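You operate a simulated robot arm through the tools that you are given. There is no shell and no other tool. Be economical: measure what you need, move in short steps, check, and stop when the job is done.

Carry out the task below with a simulated two-armed robot. There is one attempt and no reset: what you move stays moved.

Task
Put one of the sludge lumps from the top of the tyre bench on the top of the side shelf. Then fetch the white pad and set it on the high shelf of the rubber-topped bench. Then shut the left shallow drawer. Keep to this order.

Only the result counts: the job must be done as asked and must still hold three seconds after the hand-in. Knocking over, shifting, dropping, spilling or breaking anything else fails it.

Robot
Two 7-joint arms with four-finger grippers on one trunk, on a base that drives. Base frame: it is fixed to the floor where the robot stands at the start and does not move with it; the origin is under the middle of the robot, x ahead of it, y to its left, z up; the surface under the hand at the start is at about z = 850. Readings come in mm, rad, newtons and seconds.
The left shoulder is at the start at [40, 181, 1229], the right one opposite. With the tool pointing down near the work surface each hand reaches from about 300 to 820 mm from the robot's upright axis, wherever it stands, measured 20 degrees to its own side. Places, roughly: high shelf of the rubber-topped bench (180x16 cm) [-1500, 5060, 1280]; left shallow drawer [-2100, 4600, 700]; top of the side shelf [-1800, -1800, 600]; white pad (8x5x4 cm) [400, 700, 900]. Payload 3.67 kg a hand.
Tool frame (each hand has its own): the origin (TCP) lies between the finger pads and is the grasp point; the fingertips stand 28 mm ahead of it; z points along the fingers, y is the line along which they close. The gripper opens to 112 mm. The gripper's body begins 73 mm behind the TCP.
Orientation is told as [roll, pitch, yaw] about the base's x, y, z axes, in that order, counted from this pose: with the fingers straight down and closing along the base's y, the tool's x points along the base's -x, its y along +y and its z along -z.

Tools
- The arms move only by the tool jog_arm. It takes "left_motion", "right_motion" or both (then of equal length, played together; a hand with none holds still); each is one flat list of numbers, 7 for each row, row after row: the shift along the tool's x, y, z in cm, then the turn, a rotation vector about the tool's x, y, z in rad, then the finger opening in cm, from 0 to 11.2. In form: [x, y, z, ax, ay, az, jaw, x, y, z, ax, ay, az, jaw, ...]. A call has 1 to 8 rows; each row shifts and turns the commanded pose from where the row before left it, along the tool's axes as they then stand. Rows are played at 5 a second. More than 50 mm and 0.15 rad between two rows, or a gripper value outside its range, and nothing of the call is played. Where a pose cannot be reached the arm comes as near as it can. A force on the tool above 40 N (or 10 N above the force at the start of the call, whichever is more), or a blocked arm, ends the call early, and 0.2 s more pass. Each finger halts on what it meets, pressing with about 27 N; the grip force reading is that of the motor and also rises with nothing between the fingers. The clock runs only during rows and for 0.2 s after the last one: add rows that do not move to give the fingers time. The reply holds the time, the measured pose of the TCP, the force on the tool along the base axes, the opening and the grip force, in the units named above and with some noise, with the torque about the TCP (base axes, N m) and any sound that the robot's microphone picked up.
- Cameras (640 x 400 px; columns grow to the right, rows downward): "scene" is now at [100.1, 39.1, 1465.3]; the picture's right is [0.45, -0.89, 0.00], its down [-0.51, -0.26, -0.82] and it looks along [0.73, 0.37, -0.57] (base axes); focal length 294 px, centre (320, 200). "left" rides on the left gripper at [60, 18, -104] in its tool frame; the picture's right is [-0.29, 0.96, 0.00], its down [-0.80, -0.24, -0.55] and it looks along [-0.53, -0.16, 0.83] (tool axes); focal length 234 px, centre (320, 200). "right" rides on the right gripper at [60, -18, -104] in its tool frame; the picture's right is [0.29, 0.96, 0.00], its down [-0.80, 0.24, -0.55] and it looks along [-0.53, 0.16, 0.83] (tool axes); focal length 234 px, centre (320, 200). There is no depth. A picture from a camera that has moved, and an enlarged one, comes with that camera's place and axes in the base frame and with its lens. The place of the scene camera against the robot may be out by one fixed shift of up to 12 mm in any direction.
- camera(camera): a new picture of that camera. It takes no simulated time.
- slide_trunk(by): slides the trunk up (or, below 0, down) by that many mm; the arms and the scene camera ride with it, the base frame stays. It gives what a move gives, with no picture.
- drive_base(legs): drives the robot by 1 to 6 legs, each [ahead, left, turn to the left] in mm, mm and rad, along the robot's own axes; the way and the turn of a leg run together, so that a leg with both is an arc; at most 1500 mm and 3.142 rad a leg. The arms and the cameras ride along, it lands a little off, and it stops where it bumps. It gives what a move gives.
- aim_head(pan, tilt): turns the head with the scene camera to pan (to the left, within 1.501 rad either way) and tilt (down, from -0.506 to 1.204), counted from straight ahead of the robot. It gives what a move gives.
- close_up(camera, box): a new picture of the part [left, top, right, bottom] of that camera's present view, enlarged. It takes no simulated time.
- close_job(): hands the job in; it is judged then, once.

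Work in short steps. Places have to be worked out from the pictures, the camera data and where the tool is seen: move nearer, look again, correct. Check each grasp and each placing, and mend what went wrong. You have 165 turns and 138 pictures in all, those below and enlarged ones among them. Open the grippers and draw the arms clear of the work before you hand the job in, unless the task says otherwise; then end with one line.

The tools are called after "Request:" as name(argument=value, ...) on one line, values as JSON. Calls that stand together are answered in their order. jog_arm: Moves the arms, as the interface text tells. Its arguments: {"type":"object","properties":{"left_motion":{"type":"array"},"right_motion":{"type":"array"}},"required":[]} The other tools are called the same way: slide_trunk (by) slides the trunk up or down; drive_base (legs) drives the base; aim_head (pan, tilt) turns the head that bears the scene camera; camera (camera) takes a picture; close_up (camera, box) takes an enlarged picture of a part of a camera's view; close_job () hands the job in.

At the start:

```text
time: 0.0
left_position: [409.4, 437.3, 1149.9]
left_tool_rot: [-0.001, 0.001, 0.0]
left_contact_force: [-0.5, 0.0, -0.2]
left_moment: [0.02, 0.05, 0.05]
left_gripper_width: 112.0
left_grasp_force: 0.1
right_position: [428.6, 2.0, 1128.3]
right_tool_rot: [0.002, -0.001, 0.0]
right_contact_force: [0.4, -0.2, 0.4]
right_moment: [0.0, 0.0, 0.01]
right_gripper_width: 112.1
right_grasp_force: 0.0
trunk travel left (down, up): [-350.0, 164.0]
robot x, y, heading: [-2.1, 3.5, -0.003]
head pan, tilt: [0.469, 0.611]
```

scene: 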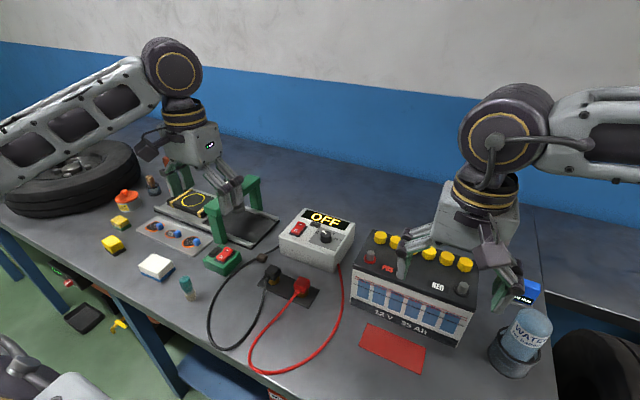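
right: 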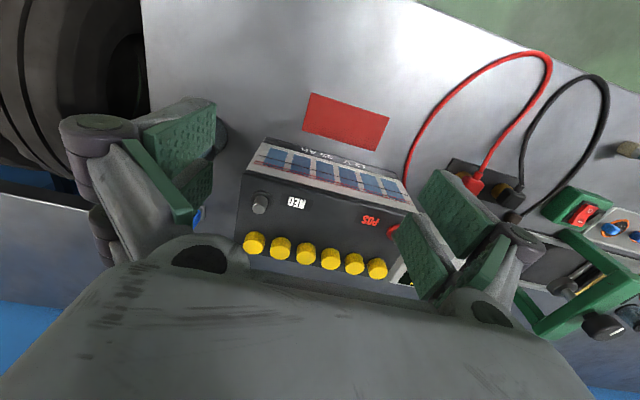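
left: 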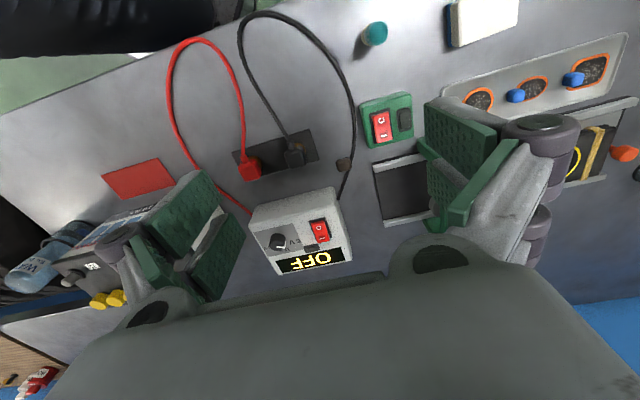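

I'll look around first: the tyre bench and the sludge lumps aren't located yet, so I turn the head left.

Request:
aim_head(pan=1.5, tilt=0.4)

Request:
camera(camera="scene")

Request:
aim_head(pan=-1.5, tilt=0.4)

Request:
camera(camera="scene")

```text
time: 1.3
left_position: [409.3, 437.4, 1150.0]
left_tool_rot: [0.0, 0.0, 0.001]
left_contact_force: [-0.7, 0.1, -0.1]
left_moment: [0.03, 0.0, -0.01]
left_gripper_width: 112.0
left_grasp_force: 0.0
right_position: [428.3, 1.8, 1129.2]
right_tool_rot: [0.001, 0.002, -0.001]
right_contact_force: [0.3, 0.7, 0.9]
right_moment: [-0.02, 0.0, -0.01]
right_gripper_width: 111.8
right_grasp_force: 0.1
trunk travel left (down, up): [-350.0, 164.0]
robot x, y, heading: [0.5, 2.1, -0.0]
head pan, tilt: [1.499, 0.4]
```

```text
134 pictures are left
camera scene: at [28.3, 91.7, 1484.5], right [1.0, -0.07, 0.0], down [-0.03, -0.39, -0.92], along [0.07, 0.92, -0.39], focal length 294 px, centre (320, 200)
```

scene: 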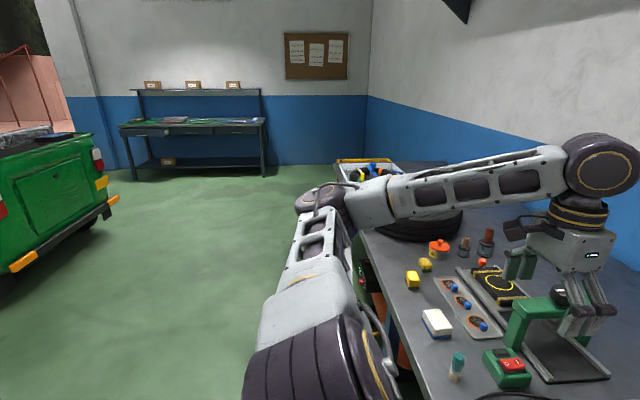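

```text
time: 3.9
left_position: [409.7, 437.1, 1149.7]
left_tool_rot: [0.0, 0.001, -0.001]
left_contact_force: [-0.6, -0.5, -0.2]
left_moment: [0.03, 0.01, -0.02]
left_gripper_width: 111.8
left_grasp_force: 0.1
right_position: [430.0, 0.8, 1129.1]
right_tool_rot: [0.001, -0.001, -0.002]
right_contact_force: [-0.4, 0.0, -0.2]
right_moment: [0.02, -0.03, 0.0]
right_gripper_width: 111.8
right_grasp_force: 0.1
trunk travel left (down, up): [-350.0, 164.0]
robot x, y, heading: [-1.5, 2.3, 0.003]
head pan, tilt: [-1.499, 0.4]
```

```text
133 pictures are left
camera scene: at [28.2, -93.1, 1484.5], right [-1.0, -0.07, 0.0], down [-0.03, 0.39, -0.92], along [0.07, -0.92, -0.39], focal length 294 px, centre (320, 200)
```

scene: 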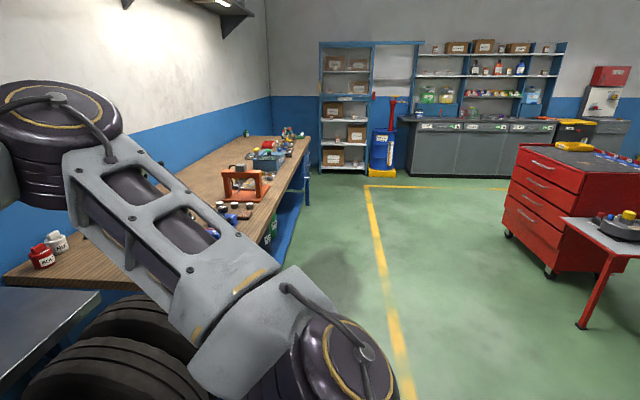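

The side shelf appears to be the one on the red cart (behind right), and the rubber-topped bench is at the far left. I'll inspect both the bench here and the cart shelf more closely for the lumps.

Request:
close_up(camera="scene", box=[480, 60, 640, 340])

Request:
aim_head(pan=1.1, tilt=0.6)

Request:
camera(camera="scene")

Request:
close_up(camera="scene", box=[200, 100, 520, 300])

```text
1.43 times, centred on (560, 200) of scene
camera zoom: at [28.2, -93.1, 1484.5], right [-1.0, -0.07, 0.0], down [-0.03, 0.39, -0.92], along [0.07, -0.92, -0.39], focal length 421 px, centre (-23, 200)
```

zoom: 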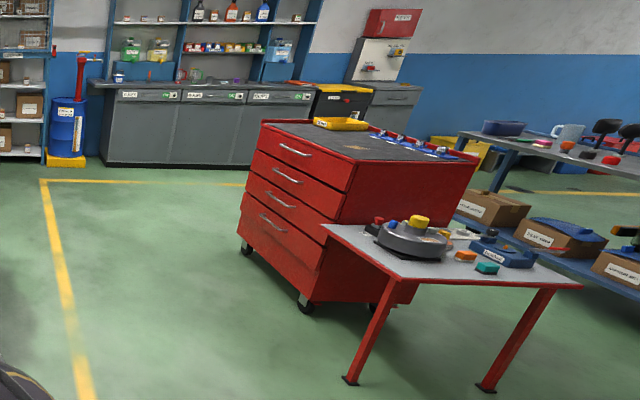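

```text
time: 6.2
left_position: [410.2, 437.8, 1150.1]
left_tool_rot: [0.0, 0.001, -0.001]
left_contact_force: [0.1, -0.5, -0.6]
left_moment: [-0.01, 0.01, 0.0]
left_gripper_width: 112.1
left_grasp_force: 0.0
right_position: [428.8, 3.4, 1128.5]
right_tool_rot: [0.0, 0.0, 0.002]
right_contact_force: [-0.4, 0.6, -0.1]
right_moment: [0.0, 0.0, -0.01]
right_gripper_width: 112.0
right_grasp_force: 0.1
trunk travel left (down, up): [-350.0, 164.0]
robot x, y, heading: [-3.7, 1.0, 0.001]
head pan, tilt: [1.1, 0.6]
```

```text
131 pictures are left
camera scene: at [61.7, 78.0, 1466.3], right [0.89, -0.45, 0.0], down [-0.26, -0.5, -0.82], along [0.37, 0.73, -0.57], focal length 294 px, centre (320, 200)
```

scene: 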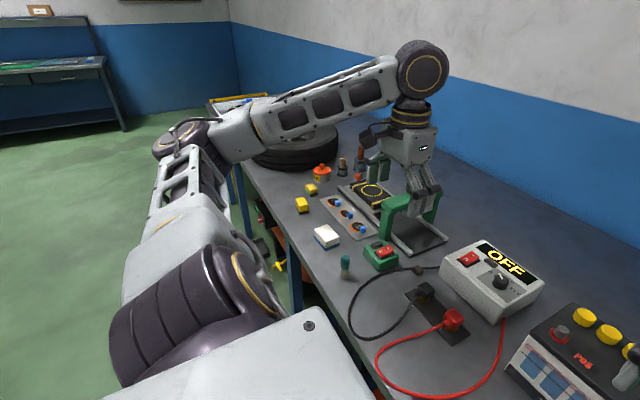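

```text
2.00 times, centred on (360, 200) of scene
camera zoom: at [61.7, 78.0, 1466.3], right [0.89, -0.45, 0.0], down [-0.26, -0.5, -0.82], along [0.37, 0.73, -0.57], focal length 589 px, centre (240, 200)
```

zoom: 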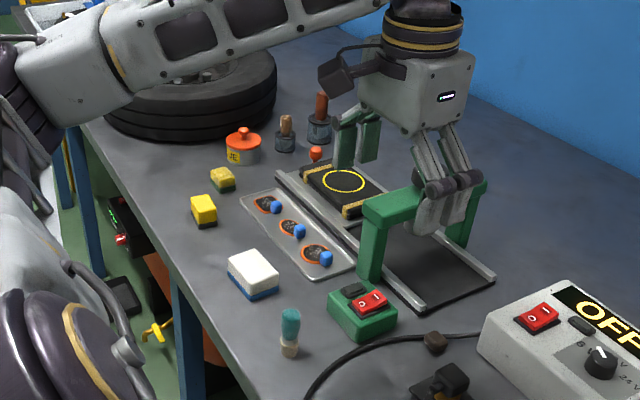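

The sludge lumps aren't on this bench near part; I'll raise the trunk, back away and turn to see the room behind me (other bench by the cart).

Request:
slide_trunk(by=100)

Request:
drive_base(legs=[[-600, 0, 0], [0, 0, -1.57]])

Request:
aim_head(pan=-0.9, tilt=0.3)

Request:
camera(camera="scene")

Request:
close_up(camera="scene", box=[160, 150, 480, 350])

```text
time: 7.5
left_position: [410.2, 436.4, 1252.0]
left_tool_rot: [0.001, 0.0, -0.001]
left_contact_force: [-0.3, 1.0, -1.1]
left_moment: [-0.03, -0.06, 0.04]
left_gripper_width: 111.8
left_grasp_force: 0.1
right_position: [429.5, 1.2, 1229.5]
right_tool_rot: [0.001, 0.001, 0.0]
right_contact_force: [-0.1, 0.0, 0.1]
right_moment: [0.03, 0.01, 0.03]
right_gripper_width: 111.9
right_grasp_force: 0.0
trunk travel left (down, up): [-450.0, 64.0]
robot x, y, heading: [-0.6, 2.1, -0.004]
head pan, tilt: [1.1, 0.6]
```

```text
time: 15.1
left_position: [-143.8, -392.8, 1249.9]
left_tool_rot: [-0.001, 0.0, -1.533]
left_contact_force: [0.5, 0.0, 0.4]
left_moment: [0.01, -0.03, 0.04]
left_gripper_width: 111.9
left_grasp_force: 0.0
right_position: [-577.5, -427.8, 1230.1]
right_tool_rot: [0.001, 0.003, -1.536]
right_contact_force: [-0.1, 0.0, -0.3]
right_moment: [0.01, -0.03, -0.03]
right_gripper_width: 112.0
right_grasp_force: 0.1
trunk travel left (down, up): [-450.0, 64.0]
robot x, y, heading: [-594.8, 3.3, -1.537]
head pan, tilt: [1.1, 0.6]
```

```text
time: 17.1
left_position: [-143.4, -392.8, 1251.1]
left_tool_rot: [-0.001, -0.002, -1.534]
left_contact_force: [-1.0, 0.1, -0.3]
left_moment: [0.0, -0.04, 0.0]
left_gripper_width: 112.0
left_grasp_force: 0.0
right_position: [-577.0, -428.0, 1230.0]
right_tool_rot: [0.0, 0.001, -1.534]
right_contact_force: [0.1, 0.8, 0.7]
right_moment: [-0.01, 0.0, 0.02]
right_gripper_width: 112.0
right_grasp_force: 0.0
trunk travel left (down, up): [-450.0, 64.0]
robot x, y, heading: [-594.4, 3.6, -1.535]
head pan, tilt: [-0.901, 0.3]
```

```text
129 pictures are left
camera scene: at [-663.8, -80.6, 1594.8], right [-0.65, 0.76, 0.0], down [0.22, 0.19, -0.96], along [-0.73, -0.62, -0.3], focal length 294 px, centre (320, 200)
```

scene: 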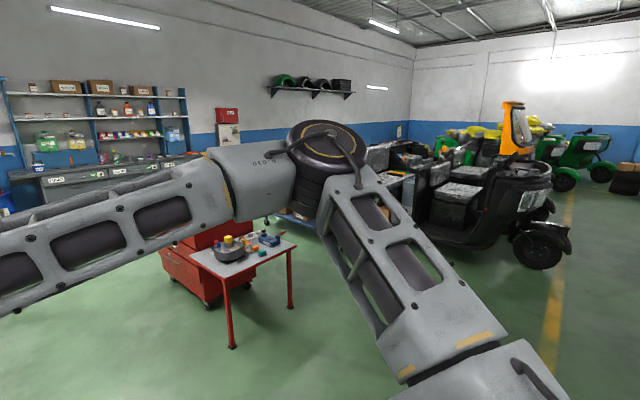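

```text
2.00 times, centred on (320, 250) of scene
camera zoom: at [-663.8, -80.6, 1594.8], right [-0.65, 0.76, 0.0], down [0.22, 0.19, -0.96], along [-0.73, -0.62, -0.3], focal length 589 px, centre (320, 100)
```

zoom: 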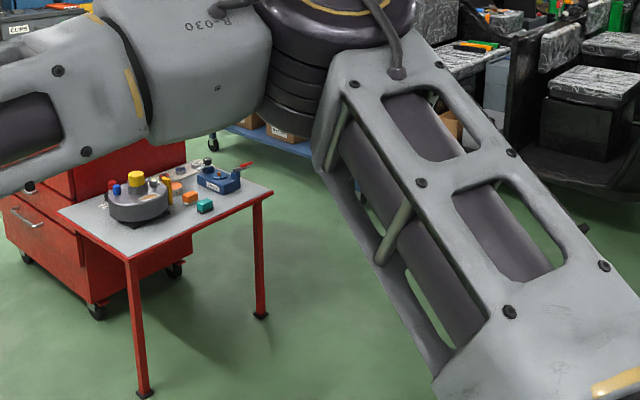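

The right arm blocks the view; I'll turn to face away from the start bench to see the rest.

Request:
drive_base(legs=[[0, 0, -0.85]])

Request:
aim_head(pan=0.0, tilt=0.25)

Request:
camera(camera="scene")

Request:
close_up(camera="scene", box=[160, 100, 480, 300])

```text
time: 19.9
left_position: [-593.2, -598.8, 1249.6]
left_tool_rot: [0.0, -0.001, -2.386]
left_contact_force: [0.8, 0.8, 0.2]
left_moment: [-0.01, 0.01, -0.01]
left_gripper_width: 112.2
left_grasp_force: 0.0
right_position: [-905.2, -294.7, 1228.6]
right_tool_rot: [0.0, 0.001, -2.385]
right_contact_force: [0.3, 0.7, -0.3]
right_moment: [0.01, -0.02, 0.03]
right_gripper_width: 111.9
right_grasp_force: 0.0
trunk travel left (down, up): [-450.0, 64.0]
robot x, y, heading: [-595.2, 2.5, -2.388]
head pan, tilt: [-0.901, 0.3]
```

```text
time: 21.1
left_position: [-595.1, -598.0, 1251.4]
left_tool_rot: [-0.001, -0.001, -2.386]
left_contact_force: [-0.2, 0.3, -0.5]
left_moment: [-0.01, 0.01, 0.01]
left_gripper_width: 111.9
left_grasp_force: 0.0
right_position: [-905.4, -293.6, 1229.8]
right_tool_rot: [0.0, 0.0, -2.387]
right_contact_force: [-0.3, 0.0, -0.3]
right_moment: [-0.03, -0.01, 0.0]
right_gripper_width: 112.0
right_grasp_force: 0.1
trunk travel left (down, up): [-450.0, 64.0]
robot x, y, heading: [-594.4, 2.0, -2.388]
head pan, tilt: [0.0, 0.25]
```

```text
127 pictures are left
camera scene: at [-676.5, -77.6, 1599.6], right [-0.68, 0.73, 0.0], down [0.18, 0.17, -0.97], along [-0.71, -0.66, -0.25], focal length 294 px, centre (320, 200)
```

scene: 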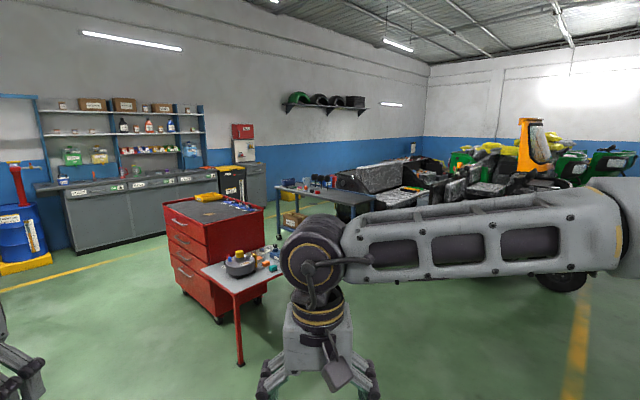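

```text
2.00 times, centred on (320, 200) of scene
camera zoom: at [-676.5, -77.6, 1599.6], right [-0.68, 0.73, 0.0], down [0.18, 0.17, -0.97], along [-0.71, -0.66, -0.25], focal length 589 px, centre (320, 200)
```

zoom: 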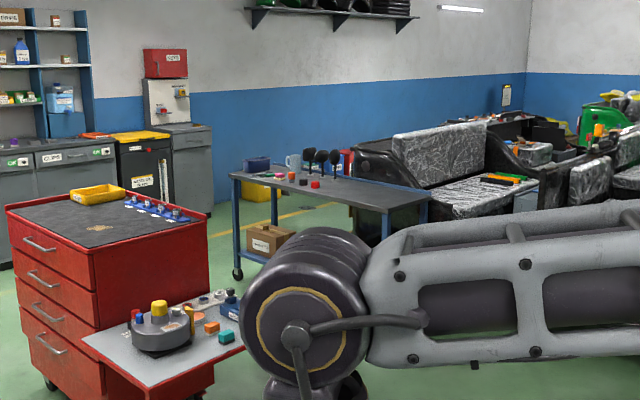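

Candidates: the wooden bench, the castor bench beyond the cart, the start bench. I'll pan left to look at the wooden bench.

Request:
aim_head(pan=1.4, tilt=0.4)

Request:
close_up(camera="scene", box=[0, 0, 640, 400])

Request:
close_up(camera="scene", box=[100, 120, 340, 270])

```text
time: 22.6
left_position: [-593.8, -599.1, 1250.1]
left_tool_rot: [0.001, 0.0, -2.386]
left_contact_force: [0.2, 0.2, 0.5]
left_moment: [0.01, -0.01, 0.03]
left_gripper_width: 111.9
left_grasp_force: 0.0
right_position: [-906.2, -293.5, 1228.2]
right_tool_rot: [-0.001, 0.001, -2.388]
right_contact_force: [0.0, 0.0, 0.5]
right_moment: [-0.01, -0.03, -0.02]
right_gripper_width: 112.1
right_grasp_force: 0.1
trunk travel left (down, up): [-450.0, 64.0]
robot x, y, heading: [-597.4, 4.9, -2.389]
head pan, tilt: [1.4, 0.4]
```

```text
1.00 times, centred on (320, 200) of scene (not enlarged: the box is as wide or as high as the picture)
camera zoom: at [-557.4, -91.1, 1585.6], right [-0.83, -0.55, 0.0], down [-0.21, 0.33, -0.92], along [0.51, -0.77, -0.39], focal length 294 px, centre (320, 200)
```

zoom: 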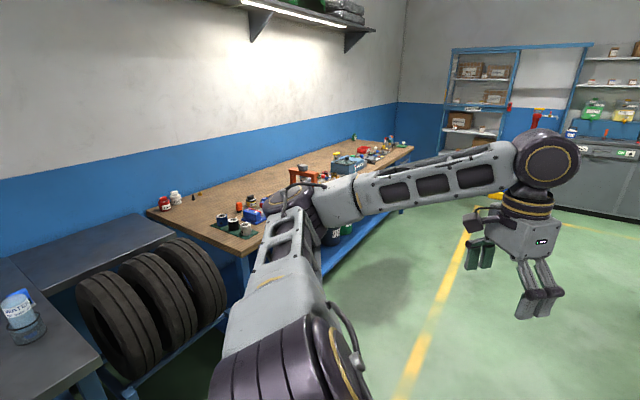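

```text
2.67 times, centred on (220, 195) of scene
camera zoom: at [-557.4, -91.1, 1585.6], right [-0.83, -0.55, 0.0], down [-0.21, 0.33, -0.92], along [0.51, -0.77, -0.39], focal length 785 px, centre (587, 213)
```

zoom: 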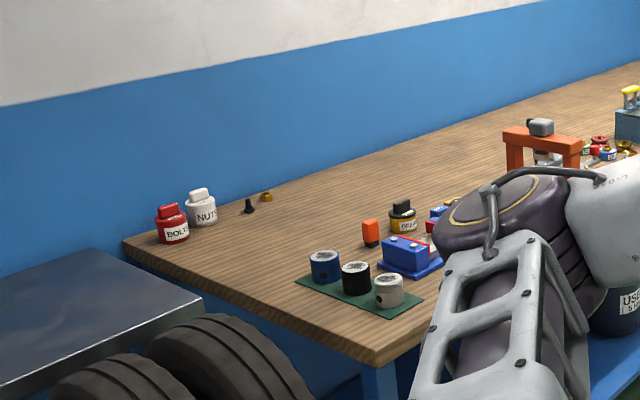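

Not conclusive. I'll drive 900 mm ahead toward the cart, and look at the cart shelf and castor bench.

Request:
drive_base(legs=[[900, 0, 0]])

Request:
aim_head(pan=0.0, tilt=0.45)

Request:
camera(camera="scene")

```text
time: 27.6
left_position: [-1277.5, -1227.8, 1251.1]
left_tool_rot: [0.001, 0.0, -2.396]
left_contact_force: [0.0, 0.8, 0.1]
left_moment: [0.0, 0.0, -0.01]
left_gripper_width: 112.2
left_grasp_force: 0.0
right_position: [-1584.7, -922.1, 1230.4]
right_tool_rot: [-0.001, 0.001, -2.394]
right_contact_force: [-0.4, -0.5, -0.3]
right_moment: [-0.04, 0.0, -0.03]
right_gripper_width: 112.1
right_grasp_force: 0.0
trunk travel left (down, up): [-450.0, 64.0]
robot x, y, heading: [-1272.1, -628.4, -2.397]
head pan, tilt: [1.4, 0.4]
```

```text
time: 29.1
left_position: [-1277.2, -1229.1, 1250.9]
left_tool_rot: [0.0, 0.002, -2.396]
left_contact_force: [-0.1, 0.7, -0.8]
left_moment: [0.02, -0.01, -0.02]
left_gripper_width: 111.9
left_grasp_force: 0.1
right_position: [-1585.4, -922.0, 1229.8]
right_tool_rot: [0.001, 0.0, -2.396]
right_contact_force: [-0.2, 0.3, -0.8]
right_moment: [0.0, 0.0, 0.0]
right_gripper_width: 111.8
right_grasp_force: 0.1
trunk travel left (down, up): [-450.0, 64.0]
robot x, y, heading: [-1273.6, -633.4, -2.398]
head pan, tilt: [0.0, 0.45]
```

```text
123 pictures are left
camera scene: at [-1352.9, -706.9, 1580.9], right [-0.68, 0.73, 0.0], down [0.32, 0.3, -0.9], along [-0.66, -0.61, -0.44], focal length 294 px, centre (320, 200)
```

scene: 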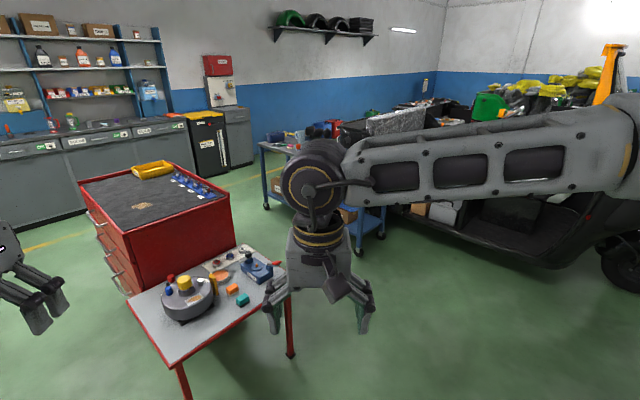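

Request:
close_up(camera="scene", box=[70, 120, 310, 270])

Request:
close_up(camera="scene", box=[100, 240, 300, 365])

```text
2.67 times, centred on (190, 195) of scene
camera zoom: at [-1352.9, -706.9, 1580.9], right [-0.68, 0.73, 0.0], down [0.32, 0.3, -0.9], along [-0.66, -0.61, -0.44], focal length 785 px, centre (667, 213)
```

zoom: 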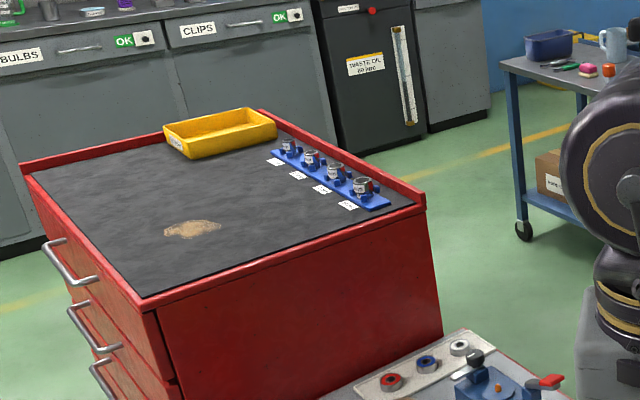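

```text
3.20 times, centred on (200, 302) of scene
camera zoom: at [-1352.9, -706.9, 1580.9], right [-0.68, 0.73, 0.0], down [0.32, 0.3, -0.9], along [-0.66, -0.61, -0.44], focal length 942 px, centre (704, -128)
```

zoom: 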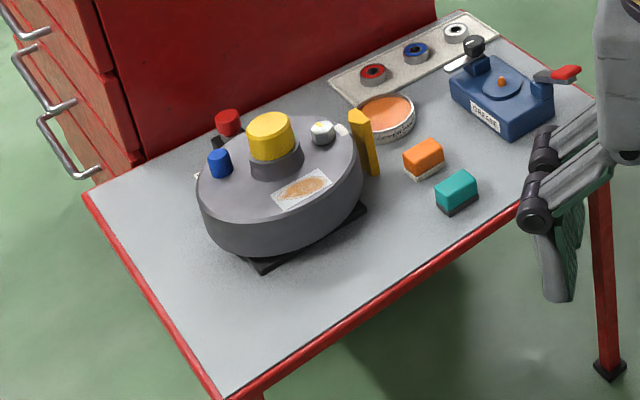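

The cart's side shelf is clear on its near-left portion. Now turn right in place and pan left so the arm leaves the sight line to the castor bench.

Request:
drive_base(legs=[[0, 0, -0.7]])

Request:
aim_head(pan=0.5, tilt=0.3)

Request:
camera(camera="scene")

```text
time: 31.5
left_position: [-1651.4, -1094.4, 1250.3]
left_tool_rot: [0.0, 0.001, -3.074]
left_contact_force: [-0.5, -0.7, -0.3]
left_moment: [-0.02, -0.01, -0.02]
left_gripper_width: 112.1
left_grasp_force: 0.0
right_position: [-1700.8, -661.6, 1230.0]
right_tool_rot: [0.0, 0.001, -3.073]
right_contact_force: [0.2, 0.3, 1.3]
right_moment: [0.02, 0.02, 0.01]
right_gripper_width: 112.0
right_grasp_force: 0.2
trunk travel left (down, up): [-450.0, 64.0]
robot x, y, heading: [-1274.7, -632.7, -3.073]
head pan, tilt: [0.0, 0.45]
```

```text
time: 32.5
left_position: [-1651.9, -1092.5, 1251.3]
left_tool_rot: [-0.002, 0.0, -3.074]
left_contact_force: [-0.6, 0.5, -0.7]
left_moment: [0.0, -0.01, -0.01]
left_gripper_width: 112.2
left_grasp_force: 0.2
right_position: [-1701.5, -660.5, 1229.2]
right_tool_rot: [-0.001, 0.001, -3.074]
right_contact_force: [-0.3, 1.2, -0.3]
right_moment: [-0.01, 0.02, 0.03]
right_gripper_width: 111.8
right_grasp_force: 0.0
trunk travel left (down, up): [-450.0, 64.0]
robot x, y, heading: [-1270.2, -629.3, -3.074]
head pan, tilt: [0.499, 0.3]
```

```text
120 pictures are left
camera scene: at [-1369.7, -682.2, 1594.8], right [-0.54, 0.84, 0.0], down [0.25, 0.16, -0.96], along [-0.81, -0.51, -0.3], focal length 294 px, centre (320, 200)
```

scene: 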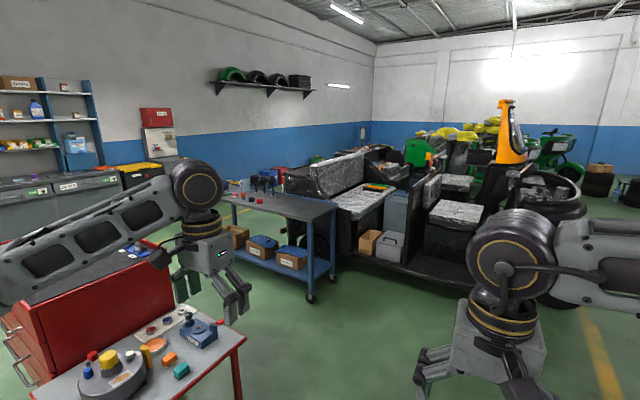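

Request:
close_up(camera="scene", box=[210, 150, 370, 250])

Request:
aim_head(pan=-1.45, tilt=0.3)

Request:
camera(camera="scene")

```text
4.00 times, centred on (290, 200) of scene
camera zoom: at [-1369.7, -682.2, 1594.8], right [-0.54, 0.84, 0.0], down [0.25, 0.16, -0.96], along [-0.81, -0.51, -0.3], focal length 1178 px, centre (440, 200)
```

zoom: 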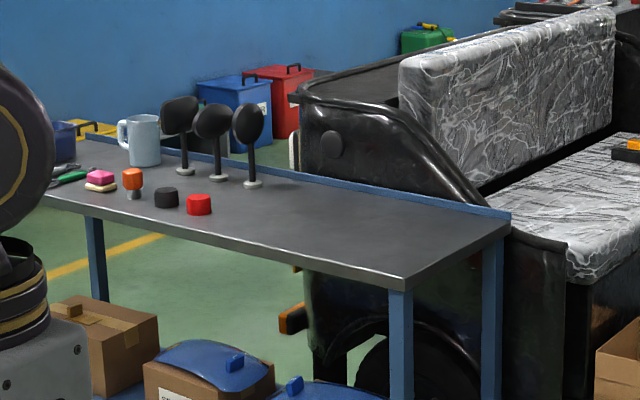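

```text
time: 34.4
left_position: [-1650.5, -1093.4, 1250.8]
left_tool_rot: [0.001, -0.001, -3.075]
left_contact_force: [0.6, -0.5, 0.8]
left_moment: [0.04, 0.0, 0.0]
left_gripper_width: 112.2
left_grasp_force: 0.1
right_position: [-1699.5, -661.4, 1229.5]
right_tool_rot: [-0.001, 0.0, -3.073]
right_contact_force: [0.2, 0.4, -0.4]
right_moment: [0.03, 0.0, -0.02]
right_gripper_width: 112.0
right_grasp_force: 0.0
trunk travel left (down, up): [-450.0, 64.0]
robot x, y, heading: [-1270.9, -628.9, -3.072]
head pan, tilt: [-1.45, 0.3]
```

```text
118 pictures are left
camera scene: at [-1308.6, -540.4, 1594.9], right [0.98, 0.19, 0.0], down [0.06, -0.29, -0.96], along [-0.18, 0.94, -0.3], focal length 294 px, centre (320, 200)
```

scene: 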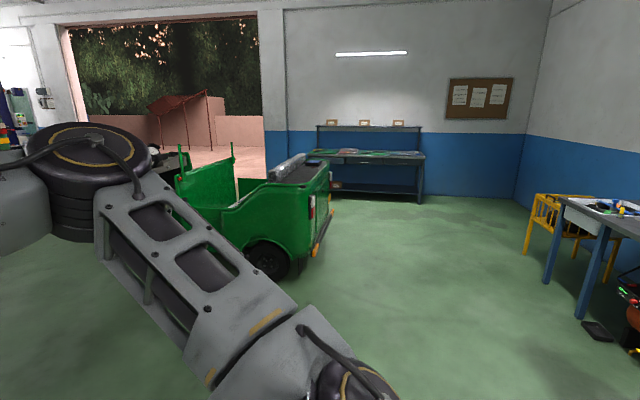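

A different work area shows at the far left end of the start bench (tray, yellow stand). I'll drive over there to check it for lumps.

Request:
drive_base(legs=[[0, 0, -1.997], [1400, 0, 0]])

Request:
aim_head(pan=-0.5, tilt=0.4)

Request:
camera(camera="scene")

```text
time: 47.1
left_position: [-998.2, 1232.5, 1250.7]
left_tool_rot: [0.001, 0.0, 1.203]
left_contact_force: [0.3, 1.1, 0.2]
left_moment: [0.02, 0.01, -0.02]
left_gripper_width: 112.0
left_grasp_force: 0.1
right_position: [-587.0, 1092.6, 1229.2]
right_tool_rot: [0.0, -0.002, 1.205]
right_contact_force: [0.8, 0.6, -0.1]
right_moment: [-0.03, -0.01, 0.0]
right_gripper_width: 112.2
right_grasp_force: 0.0
trunk travel left (down, up): [-450.0, 64.0]
robot x, y, heading: [-739.4, 692.7, 1.207]
head pan, tilt: [-1.45, 0.3]
```

```text
time: 48.3
left_position: [-999.1, 1233.3, 1251.5]
left_tool_rot: [0.0, -0.001, 1.205]
left_contact_force: [-0.4, -0.4, -0.4]
left_moment: [-0.05, -0.04, 0.01]
left_gripper_width: 112.0
left_grasp_force: 0.0
right_position: [-586.3, 1093.6, 1229.9]
right_tool_rot: [0.0, 0.0, 1.204]
right_contact_force: [-0.2, -0.2, -0.5]
right_moment: [0.01, 0.01, -0.01]
right_gripper_width: 111.8
right_grasp_force: 0.0
trunk travel left (down, up): [-450.0, 64.0]
robot x, y, heading: [-740.7, 692.0, 1.205]
head pan, tilt: [-0.499, 0.4]
```

```text
117 pictures are left
camera scene: at [-658.8, 771.5, 1585.6], right [0.65, -0.76, 0.0], down [-0.3, -0.25, -0.92], along [0.7, 0.6, -0.39], focal length 294 px, centre (320, 200)
```

scene: 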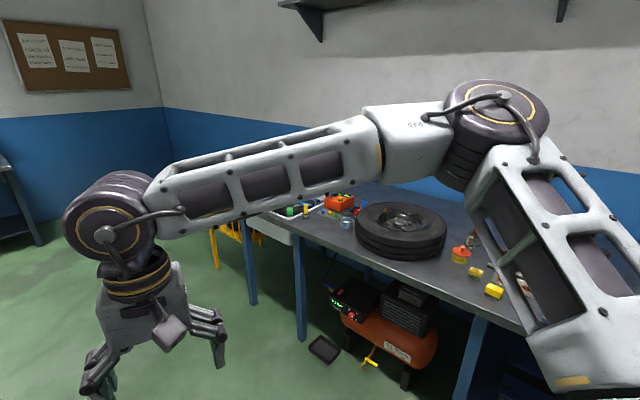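

Tyre sits on this bench, so it's probably the tyre bench. I'll move nearer its left end and face it.

Request:
drive_base(legs=[[750, 0, 0], [0, 0, -1.2]])

Request:
aim_head(pan=0.15, tilt=0.45)

Request:
camera(camera="scene")

```text
time: 55.8
left_position: [-68.9, 1844.9, 1250.6]
left_tool_rot: [0.001, 0.0, 0.02]
left_contact_force: [0.6, -0.6, -0.7]
left_moment: [0.01, 0.0, 0.0]
left_gripper_width: 112.0
left_grasp_force: 0.1
right_position: [-41.8, 1409.0, 1230.2]
right_tool_rot: [-0.001, -0.001, 0.022]
right_contact_force: [0.2, -0.3, 0.1]
right_moment: [0.02, 0.0, 0.0]
right_gripper_width: 112.1
right_grasp_force: 0.0
trunk travel left (down, up): [-450.0, 64.0]
robot x, y, heading: [-471.6, 1398.4, 0.02]
head pan, tilt: [-0.499, 0.4]
```

```text
time: 56.8
left_position: [-69.2, 1844.7, 1249.9]
left_tool_rot: [0.001, -0.001, 0.022]
left_contact_force: [0.5, -0.8, 0.4]
left_moment: [0.02, 0.02, -0.01]
left_gripper_width: 112.1
left_grasp_force: 0.0
right_position: [-42.5, 1410.4, 1229.1]
right_tool_rot: [0.0, -0.001, 0.02]
right_contact_force: [-0.8, 0.2, -0.4]
right_moment: [0.02, -0.01, -0.03]
right_gripper_width: 111.9
right_grasp_force: 0.0
trunk travel left (down, up): [-450.0, 64.0]
robot x, y, heading: [-471.7, 1400.7, 0.018]
head pan, tilt: [0.15, 0.45]
```

```text
116 pictures are left
camera scene: at [-358.2, 1414.2, 1580.9], right [0.17, -0.99, 0.0], down [-0.43, -0.07, -0.9], along [0.89, 0.15, -0.44], focal length 294 px, centre (320, 200)
```

scene: 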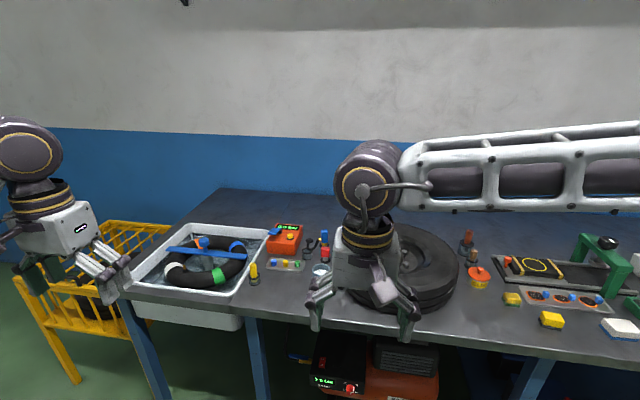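

Request:
close_up(camera="scene", box=[120, 200, 344, 340])

Request:
close_up(camera="scene", box=[416, 215, 640, 355])

```text
2.86 times, centred on (232, 270) of scene
camera zoom: at [-358.2, 1414.2, 1580.9], right [0.17, -0.99, 0.0], down [-0.43, -0.07, -0.9], along [0.89, 0.15, -0.44], focal length 841 px, centre (571, 0)
```

zoom: 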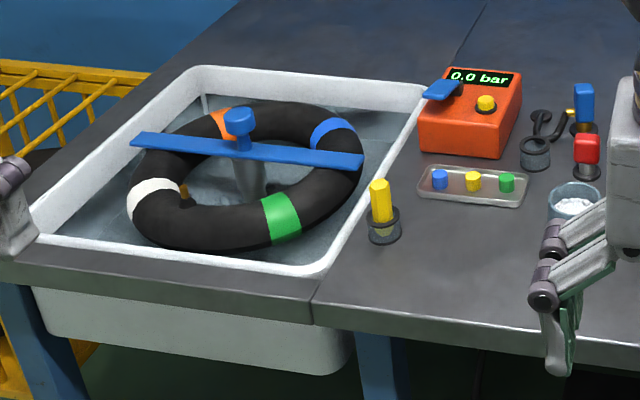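

```text
2.86 times, centred on (528, 285) of scene
camera zoom: at [-358.2, 1414.2, 1580.9], right [0.17, -0.99, 0.0], down [-0.43, -0.07, -0.9], along [0.89, 0.15, -0.44], focal length 841 px, centre (-274, -43)
```

zoom: 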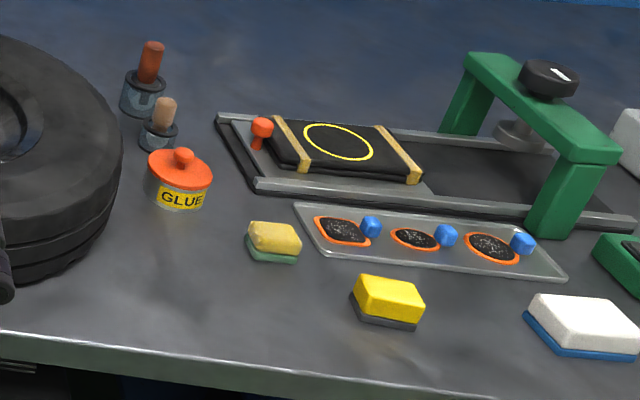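

Nothing that reads as a sludge lump yet; the area at the tyre is hidden by the right arm. I strafe right so the tyre lies between the arms.

Request:
drive_base(legs=[[0, -420, 0]])

Request:
camera(camera="scene")

Request:
close_up(camera="scene", box=[160, 180, 416, 340])

```text
time: 59.4
left_position: [-57.5, 1427.5, 1250.4]
left_tool_rot: [-0.003, 0.0, 0.007]
left_contact_force: [-0.1, -0.4, 0.1]
left_moment: [-0.02, 0.01, -0.01]
left_gripper_width: 112.1
left_grasp_force: 0.0
right_position: [-36.3, 993.0, 1229.7]
right_tool_rot: [0.0, -0.002, 0.01]
right_contact_force: [-1.3, -0.6, -0.6]
right_moment: [0.0, 0.04, -0.02]
right_gripper_width: 111.8
right_grasp_force: 0.2
trunk travel left (down, up): [-450.0, 64.0]
robot x, y, heading: [-462.2, 982.2, 0.008]
head pan, tilt: [0.15, 0.45]
```

```text
113 pictures are left
camera scene: at [-352.0, 1001.2, 1580.9], right [0.16, -0.99, 0.0], down [-0.43, -0.07, -0.9], along [0.89, 0.14, -0.44], focal length 294 px, centre (320, 200)
```

scene: 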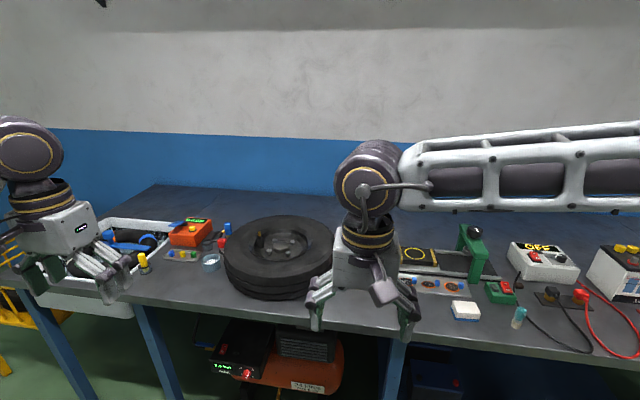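

```text
2.50 times, centred on (288, 260) of scene
camera zoom: at [-352.0, 1001.2, 1580.9], right [0.16, -0.99, 0.0], down [-0.43, -0.07, -0.9], along [0.89, 0.14, -0.44], focal length 736 px, centre (400, 50)
```

zoom: 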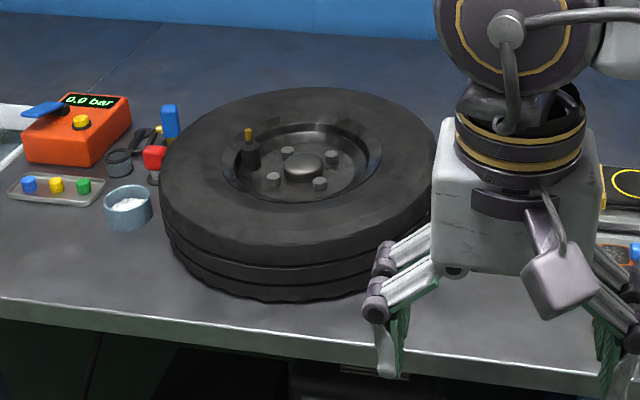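

Only pads here. I'll strafe right to inspect the right end of this bench and the tyre rack next to it.

Request:
drive_base(legs=[[0, -1300, 0]])

Request:
aim_head(pan=0.0, tilt=0.5)

Request:
camera(camera="scene")

Request:
aim_head(pan=-0.8, tilt=0.5)

Request:
camera(camera="scene")

```text
time: 66.1
left_position: [-47.1, 137.1, 1250.3]
left_tool_rot: [0.0, 0.001, 0.007]
left_contact_force: [-1.1, -0.3, 0.5]
left_moment: [-0.02, 0.0, -0.02]
left_gripper_width: 112.2
left_grasp_force: 0.1
right_position: [-26.5, -296.1, 1230.1]
right_tool_rot: [-0.002, -0.001, 0.007]
right_contact_force: [-0.4, -0.8, 0.1]
right_moment: [-0.01, 0.02, -0.01]
right_gripper_width: 112.2
right_grasp_force: 0.0
trunk travel left (down, up): [-450.0, 64.0]
robot x, y, heading: [-450.7, -302.6, 0.001]
head pan, tilt: [0.15, 0.45]
```

```text
time: 66.8
left_position: [-47.6, 136.4, 1250.3]
left_tool_rot: [0.0, 0.001, 0.006]
left_contact_force: [-0.1, 0.0, 0.0]
left_moment: [-0.02, -0.02, 0.02]
left_gripper_width: 111.9
left_grasp_force: 0.0
right_position: [-25.9, -296.6, 1229.4]
right_tool_rot: [0.0, -0.002, 0.005]
right_contact_force: [0.4, 0.2, -0.1]
right_moment: [-0.03, 0.0, 0.0]
right_gripper_width: 111.9
right_grasp_force: 0.1
trunk travel left (down, up): [-450.0, 64.0]
robot x, y, heading: [-455.0, -304.2, 0.008]
head pan, tilt: [0.0, 0.499]
```

```text
111 pictures are left
camera scene: at [-342.2, -302.6, 1576.4], right [0.01, -1.0, 0.0], down [-0.48, 0.0, -0.88], along [0.88, 0.01, -0.48], focal length 294 px, centre (320, 200)
```

scene: 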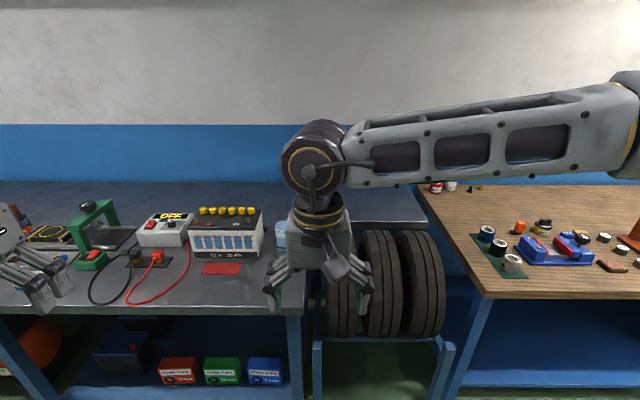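

```text
time: 67.9
left_position: [-46.3, 136.3, 1250.4]
left_tool_rot: [0.001, 0.0, 0.007]
left_contact_force: [-0.6, -0.4, 0.7]
left_moment: [0.0, 0.02, 0.03]
left_gripper_width: 111.9
left_grasp_force: 0.1
right_position: [-25.5, -296.5, 1230.2]
right_tool_rot: [0.0, 0.0, 0.007]
right_contact_force: [0.2, -0.2, 0.0]
right_moment: [0.0, 0.01, -0.02]
right_gripper_width: 111.9
right_grasp_force: 0.2
trunk travel left (down, up): [-450.0, 64.0]
robot x, y, heading: [-453.6, -301.4, 0.01]
head pan, tilt: [-0.799, 0.499]
```

```text
110 pictures are left
camera scene: at [-369.3, -367.7, 1576.4], right [-0.71, -0.7, 0.0], down [-0.34, 0.34, -0.88], along [0.62, -0.63, -0.48], focal length 294 px, centre (320, 200)
```

scene: 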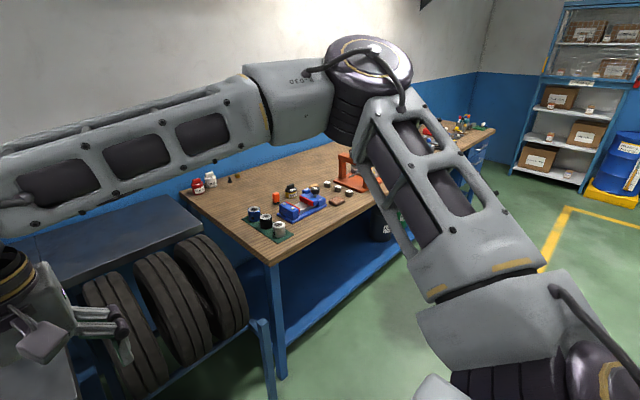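

No lumps on the right end. I'll look at the wooden bench next: strafe right further.

Request:
drive_base(legs=[[-200, -1300, 0]])

Request:
aim_head(pan=0.1, tilt=0.45)

Request:
camera(camera="scene")

Request:
close_up(camera="scene", box=[0, 140, 320, 340])

Request:
close_up(camera="scene", box=[320, 140, 640, 340])

```text
time: 74.7
left_position: [-235.9, -1165.4, 1250.2]
left_tool_rot: [-0.001, 0.0, 0.015]
left_contact_force: [-0.2, 0.1, -0.2]
left_moment: [-0.01, 0.0, 0.0]
left_gripper_width: 112.0
left_grasp_force: 0.0
right_position: [-210.7, -1599.8, 1230.3]
right_tool_rot: [0.0, 0.0, 0.012]
right_contact_force: [0.0, -0.8, -0.9]
right_moment: [-0.01, 0.01, 0.01]
right_gripper_width: 112.0
right_grasp_force: 0.0
trunk travel left (down, up): [-450.0, 64.0]
robot x, y, heading: [-639.1, -1608.3, 0.018]
head pan, tilt: [-0.799, 0.499]
```

```text
time: 75.8
left_position: [-234.7, -1166.2, 1251.7]
left_tool_rot: [0.001, 0.0, 0.016]
left_contact_force: [0.1, 0.5, 0.3]
left_moment: [0.01, -0.03, -0.05]
left_gripper_width: 112.0
left_grasp_force: 0.0
right_position: [-210.4, -1600.4, 1229.7]
right_tool_rot: [0.001, -0.001, 0.014]
right_contact_force: [-0.5, 0.0, 0.0]
right_moment: [0.02, 0.02, 0.0]
right_gripper_width: 111.8
right_grasp_force: 0.0
trunk travel left (down, up): [-450.0, 64.0]
robot x, y, heading: [-641.5, -1608.1, 0.02]
head pan, tilt: [0.099, 0.45]
```

```text
109 pictures are left
camera scene: at [-526.6, -1598.6, 1580.9], right [0.11, -0.99, 0.0], down [-0.43, -0.05, -0.9], along [0.89, 0.1, -0.44], focal length 294 px, centre (320, 200)
```

scene: 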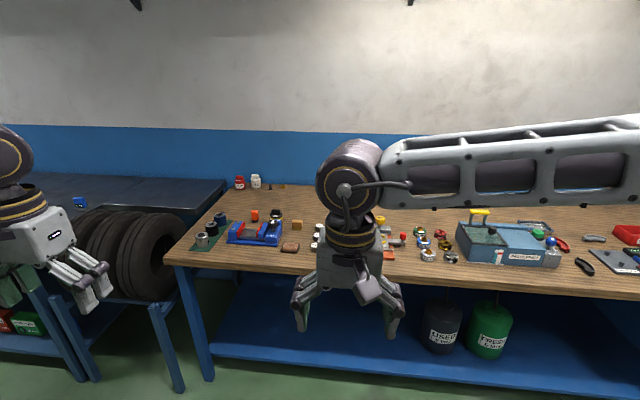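

```text
2.00 times, centred on (160, 240) of scene
camera zoom: at [-526.6, -1598.6, 1580.9], right [0.11, -0.99, 0.0], down [-0.43, -0.05, -0.9], along [0.89, 0.1, -0.44], focal length 589 px, centre (640, 120)
```

zoom: 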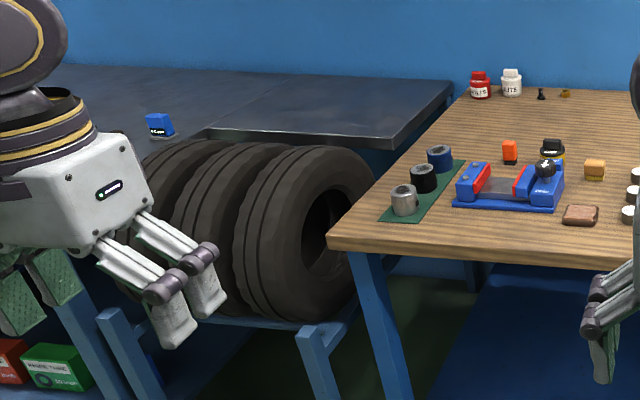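

```text
2.00 times, centred on (480, 240) of scene
camera zoom: at [-526.6, -1598.6, 1580.9], right [0.11, -0.99, 0.0], down [-0.43, -0.05, -0.9], along [0.89, 0.1, -0.44], focal length 589 px, centre (0, 120)
```

zoom: 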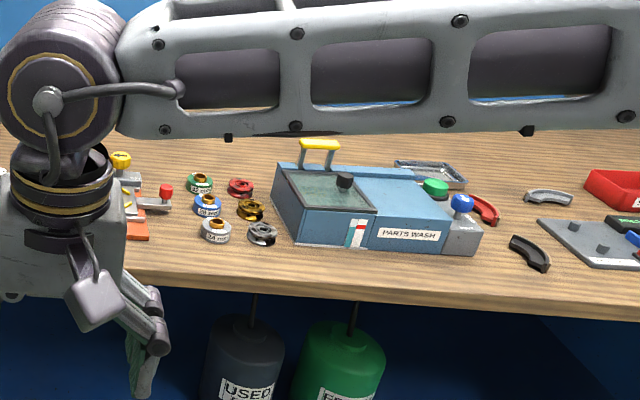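

Still none. The unseen area is the −x side of the room (stacked tyres near trikes). I'll go to the room centre and look there.

Request:
drive_base(legs=[[0, 1400, 0], [-900, 0, 0], [0, 0, 3.1]])

Request:
aim_head(pan=0.0, tilt=0.25)

Request:
camera(camera="scene")

Request:
aim_head(pan=-0.9, tilt=0.25)

Request:
camera(camera="scene")

```text
time: 95.4
left_position: [-1928.1, -623.5, 1252.0]
left_tool_rot: [-0.001, 0.0, 3.099]
left_contact_force: [0.3, -0.7, -0.7]
left_moment: [0.02, -0.02, 0.01]
left_gripper_width: 112.0
left_grasp_force: 0.0
right_position: [-1928.9, -187.0, 1229.7]
right_tool_rot: [0.0, 0.0, 3.097]
right_contact_force: [0.5, -1.0, -0.2]
right_moment: [0.01, 0.0, -0.02]
right_gripper_width: 112.3
right_grasp_force: 0.1
trunk travel left (down, up): [-450.0, 64.0]
robot x, y, heading: [-1503.2, -204.7, 3.097]
head pan, tilt: [0.099, 0.45]
```

```text
time: 96.1
left_position: [-1926.4, -622.5, 1250.8]
left_tool_rot: [0.0, -0.001, 3.099]
left_contact_force: [0.3, -0.2, -0.6]
left_moment: [-0.03, 0.0, 0.0]
left_gripper_width: 112.1
left_grasp_force: 0.1
right_position: [-1927.3, -186.9, 1230.7]
right_tool_rot: [-0.001, -0.002, 3.099]
right_contact_force: [-0.5, 0.4, -0.5]
right_moment: [-0.04, 0.01, 0.0]
right_gripper_width: 111.8
right_grasp_force: 0.1
trunk travel left (down, up): [-450.0, 64.0]
robot x, y, heading: [-1502.1, -198.7, 3.101]
head pan, tilt: [0.0, 0.25]
```

```text
106 pictures are left
camera scene: at [-1611.1, -199.3, 1599.5], right [0.04, 1.0, 0.0], down [0.25, -0.01, -0.97], along [-0.97, 0.04, -0.25], focal length 294 px, centre (320, 200)
```

scene: 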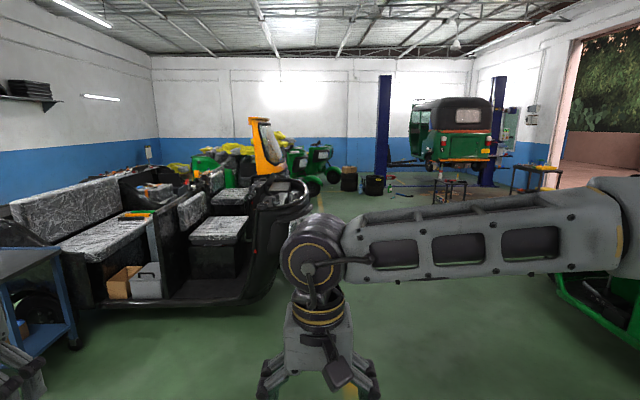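

```text
time: 97.3
left_position: [-1928.2, -622.9, 1250.1]
left_tool_rot: [-0.001, -0.001, 3.1]
left_contact_force: [0.5, 0.2, -0.2]
left_moment: [-0.01, -0.02, 0.02]
left_gripper_width: 112.2
left_grasp_force: 0.1
right_position: [-1928.4, -186.5, 1230.3]
right_tool_rot: [-0.001, 0.001, 3.098]
right_contact_force: [0.4, -0.4, -0.1]
right_moment: [-0.02, -0.02, -0.01]
right_gripper_width: 112.2
right_grasp_force: 0.0
trunk travel left (down, up): [-450.0, 64.0]
robot x, y, heading: [-1499.9, -205.4, 3.103]
head pan, tilt: [-0.901, 0.25]
```

```text
105 pictures are left
camera scene: at [-1572.8, -127.7, 1599.6], right [0.81, 0.59, 0.0], down [0.15, -0.2, -0.97], along [-0.57, 0.78, -0.25], focal length 294 px, centre (320, 200)
```

scene: 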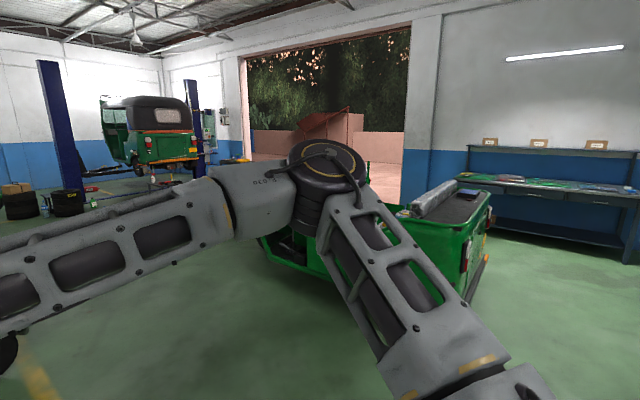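

I'll zoom at the lift area where tyres and small tables can be seen.

Request:
aim_head(pan=-0.35, tilt=0.15)

Request:
close_up(camera="scene", box=[120, 130, 440, 330])

Request:
close_up(camera="scene", box=[190, 120, 350, 220])

```text
time: 98.3
left_position: [-1927.1, -623.1, 1250.0]
left_tool_rot: [-0.001, 0.0, 3.1]
left_contact_force: [0.1, -0.1, -0.3]
left_moment: [-0.02, 0.02, 0.0]
left_gripper_width: 112.2
left_grasp_force: 0.0
right_position: [-1927.4, -188.0, 1230.5]
right_tool_rot: [-0.001, -0.001, 3.098]
right_contact_force: [0.0, 0.0, 0.1]
right_moment: [0.04, 0.0, 0.0]
right_gripper_width: 112.2
right_grasp_force: 0.0
trunk travel left (down, up): [-450.0, 64.0]
robot x, y, heading: [-1497.0, -203.4, 3.098]
head pan, tilt: [-0.351, 0.15]
```

```text
2.00 times, centred on (280, 230) of scene
camera zoom: at [-1603.4, -167.5, 1608.8], right [0.38, 0.92, 0.0], down [0.14, -0.06, -0.99], along [-0.91, 0.38, -0.15], focal length 589 px, centre (400, 140)
```

zoom: 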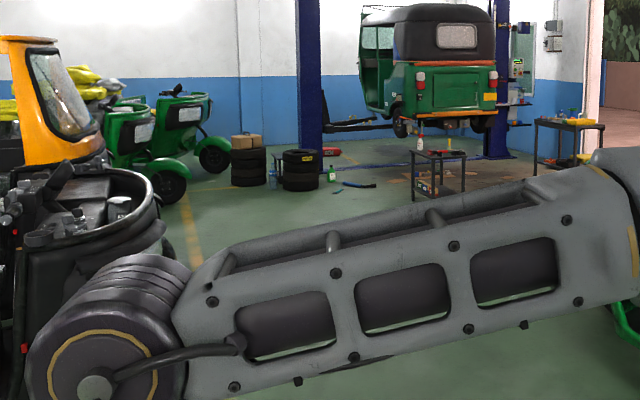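

```text
4.00 times, centred on (270, 170) of scene
camera zoom: at [-1603.4, -167.5, 1608.8], right [0.38, 0.92, 0.0], down [0.14, -0.06, -0.99], along [-0.91, 0.38, -0.15], focal length 1178 px, centre (520, 320)
```

zoom: 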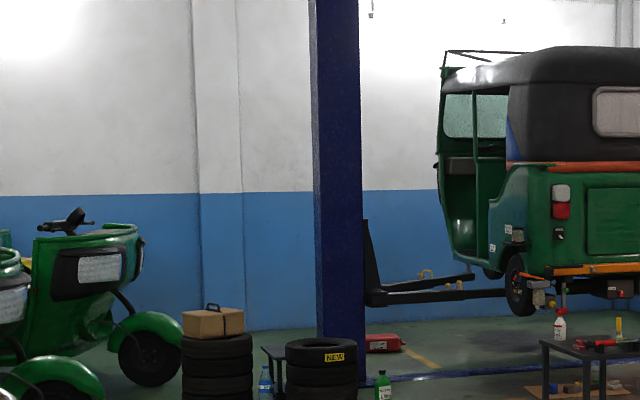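

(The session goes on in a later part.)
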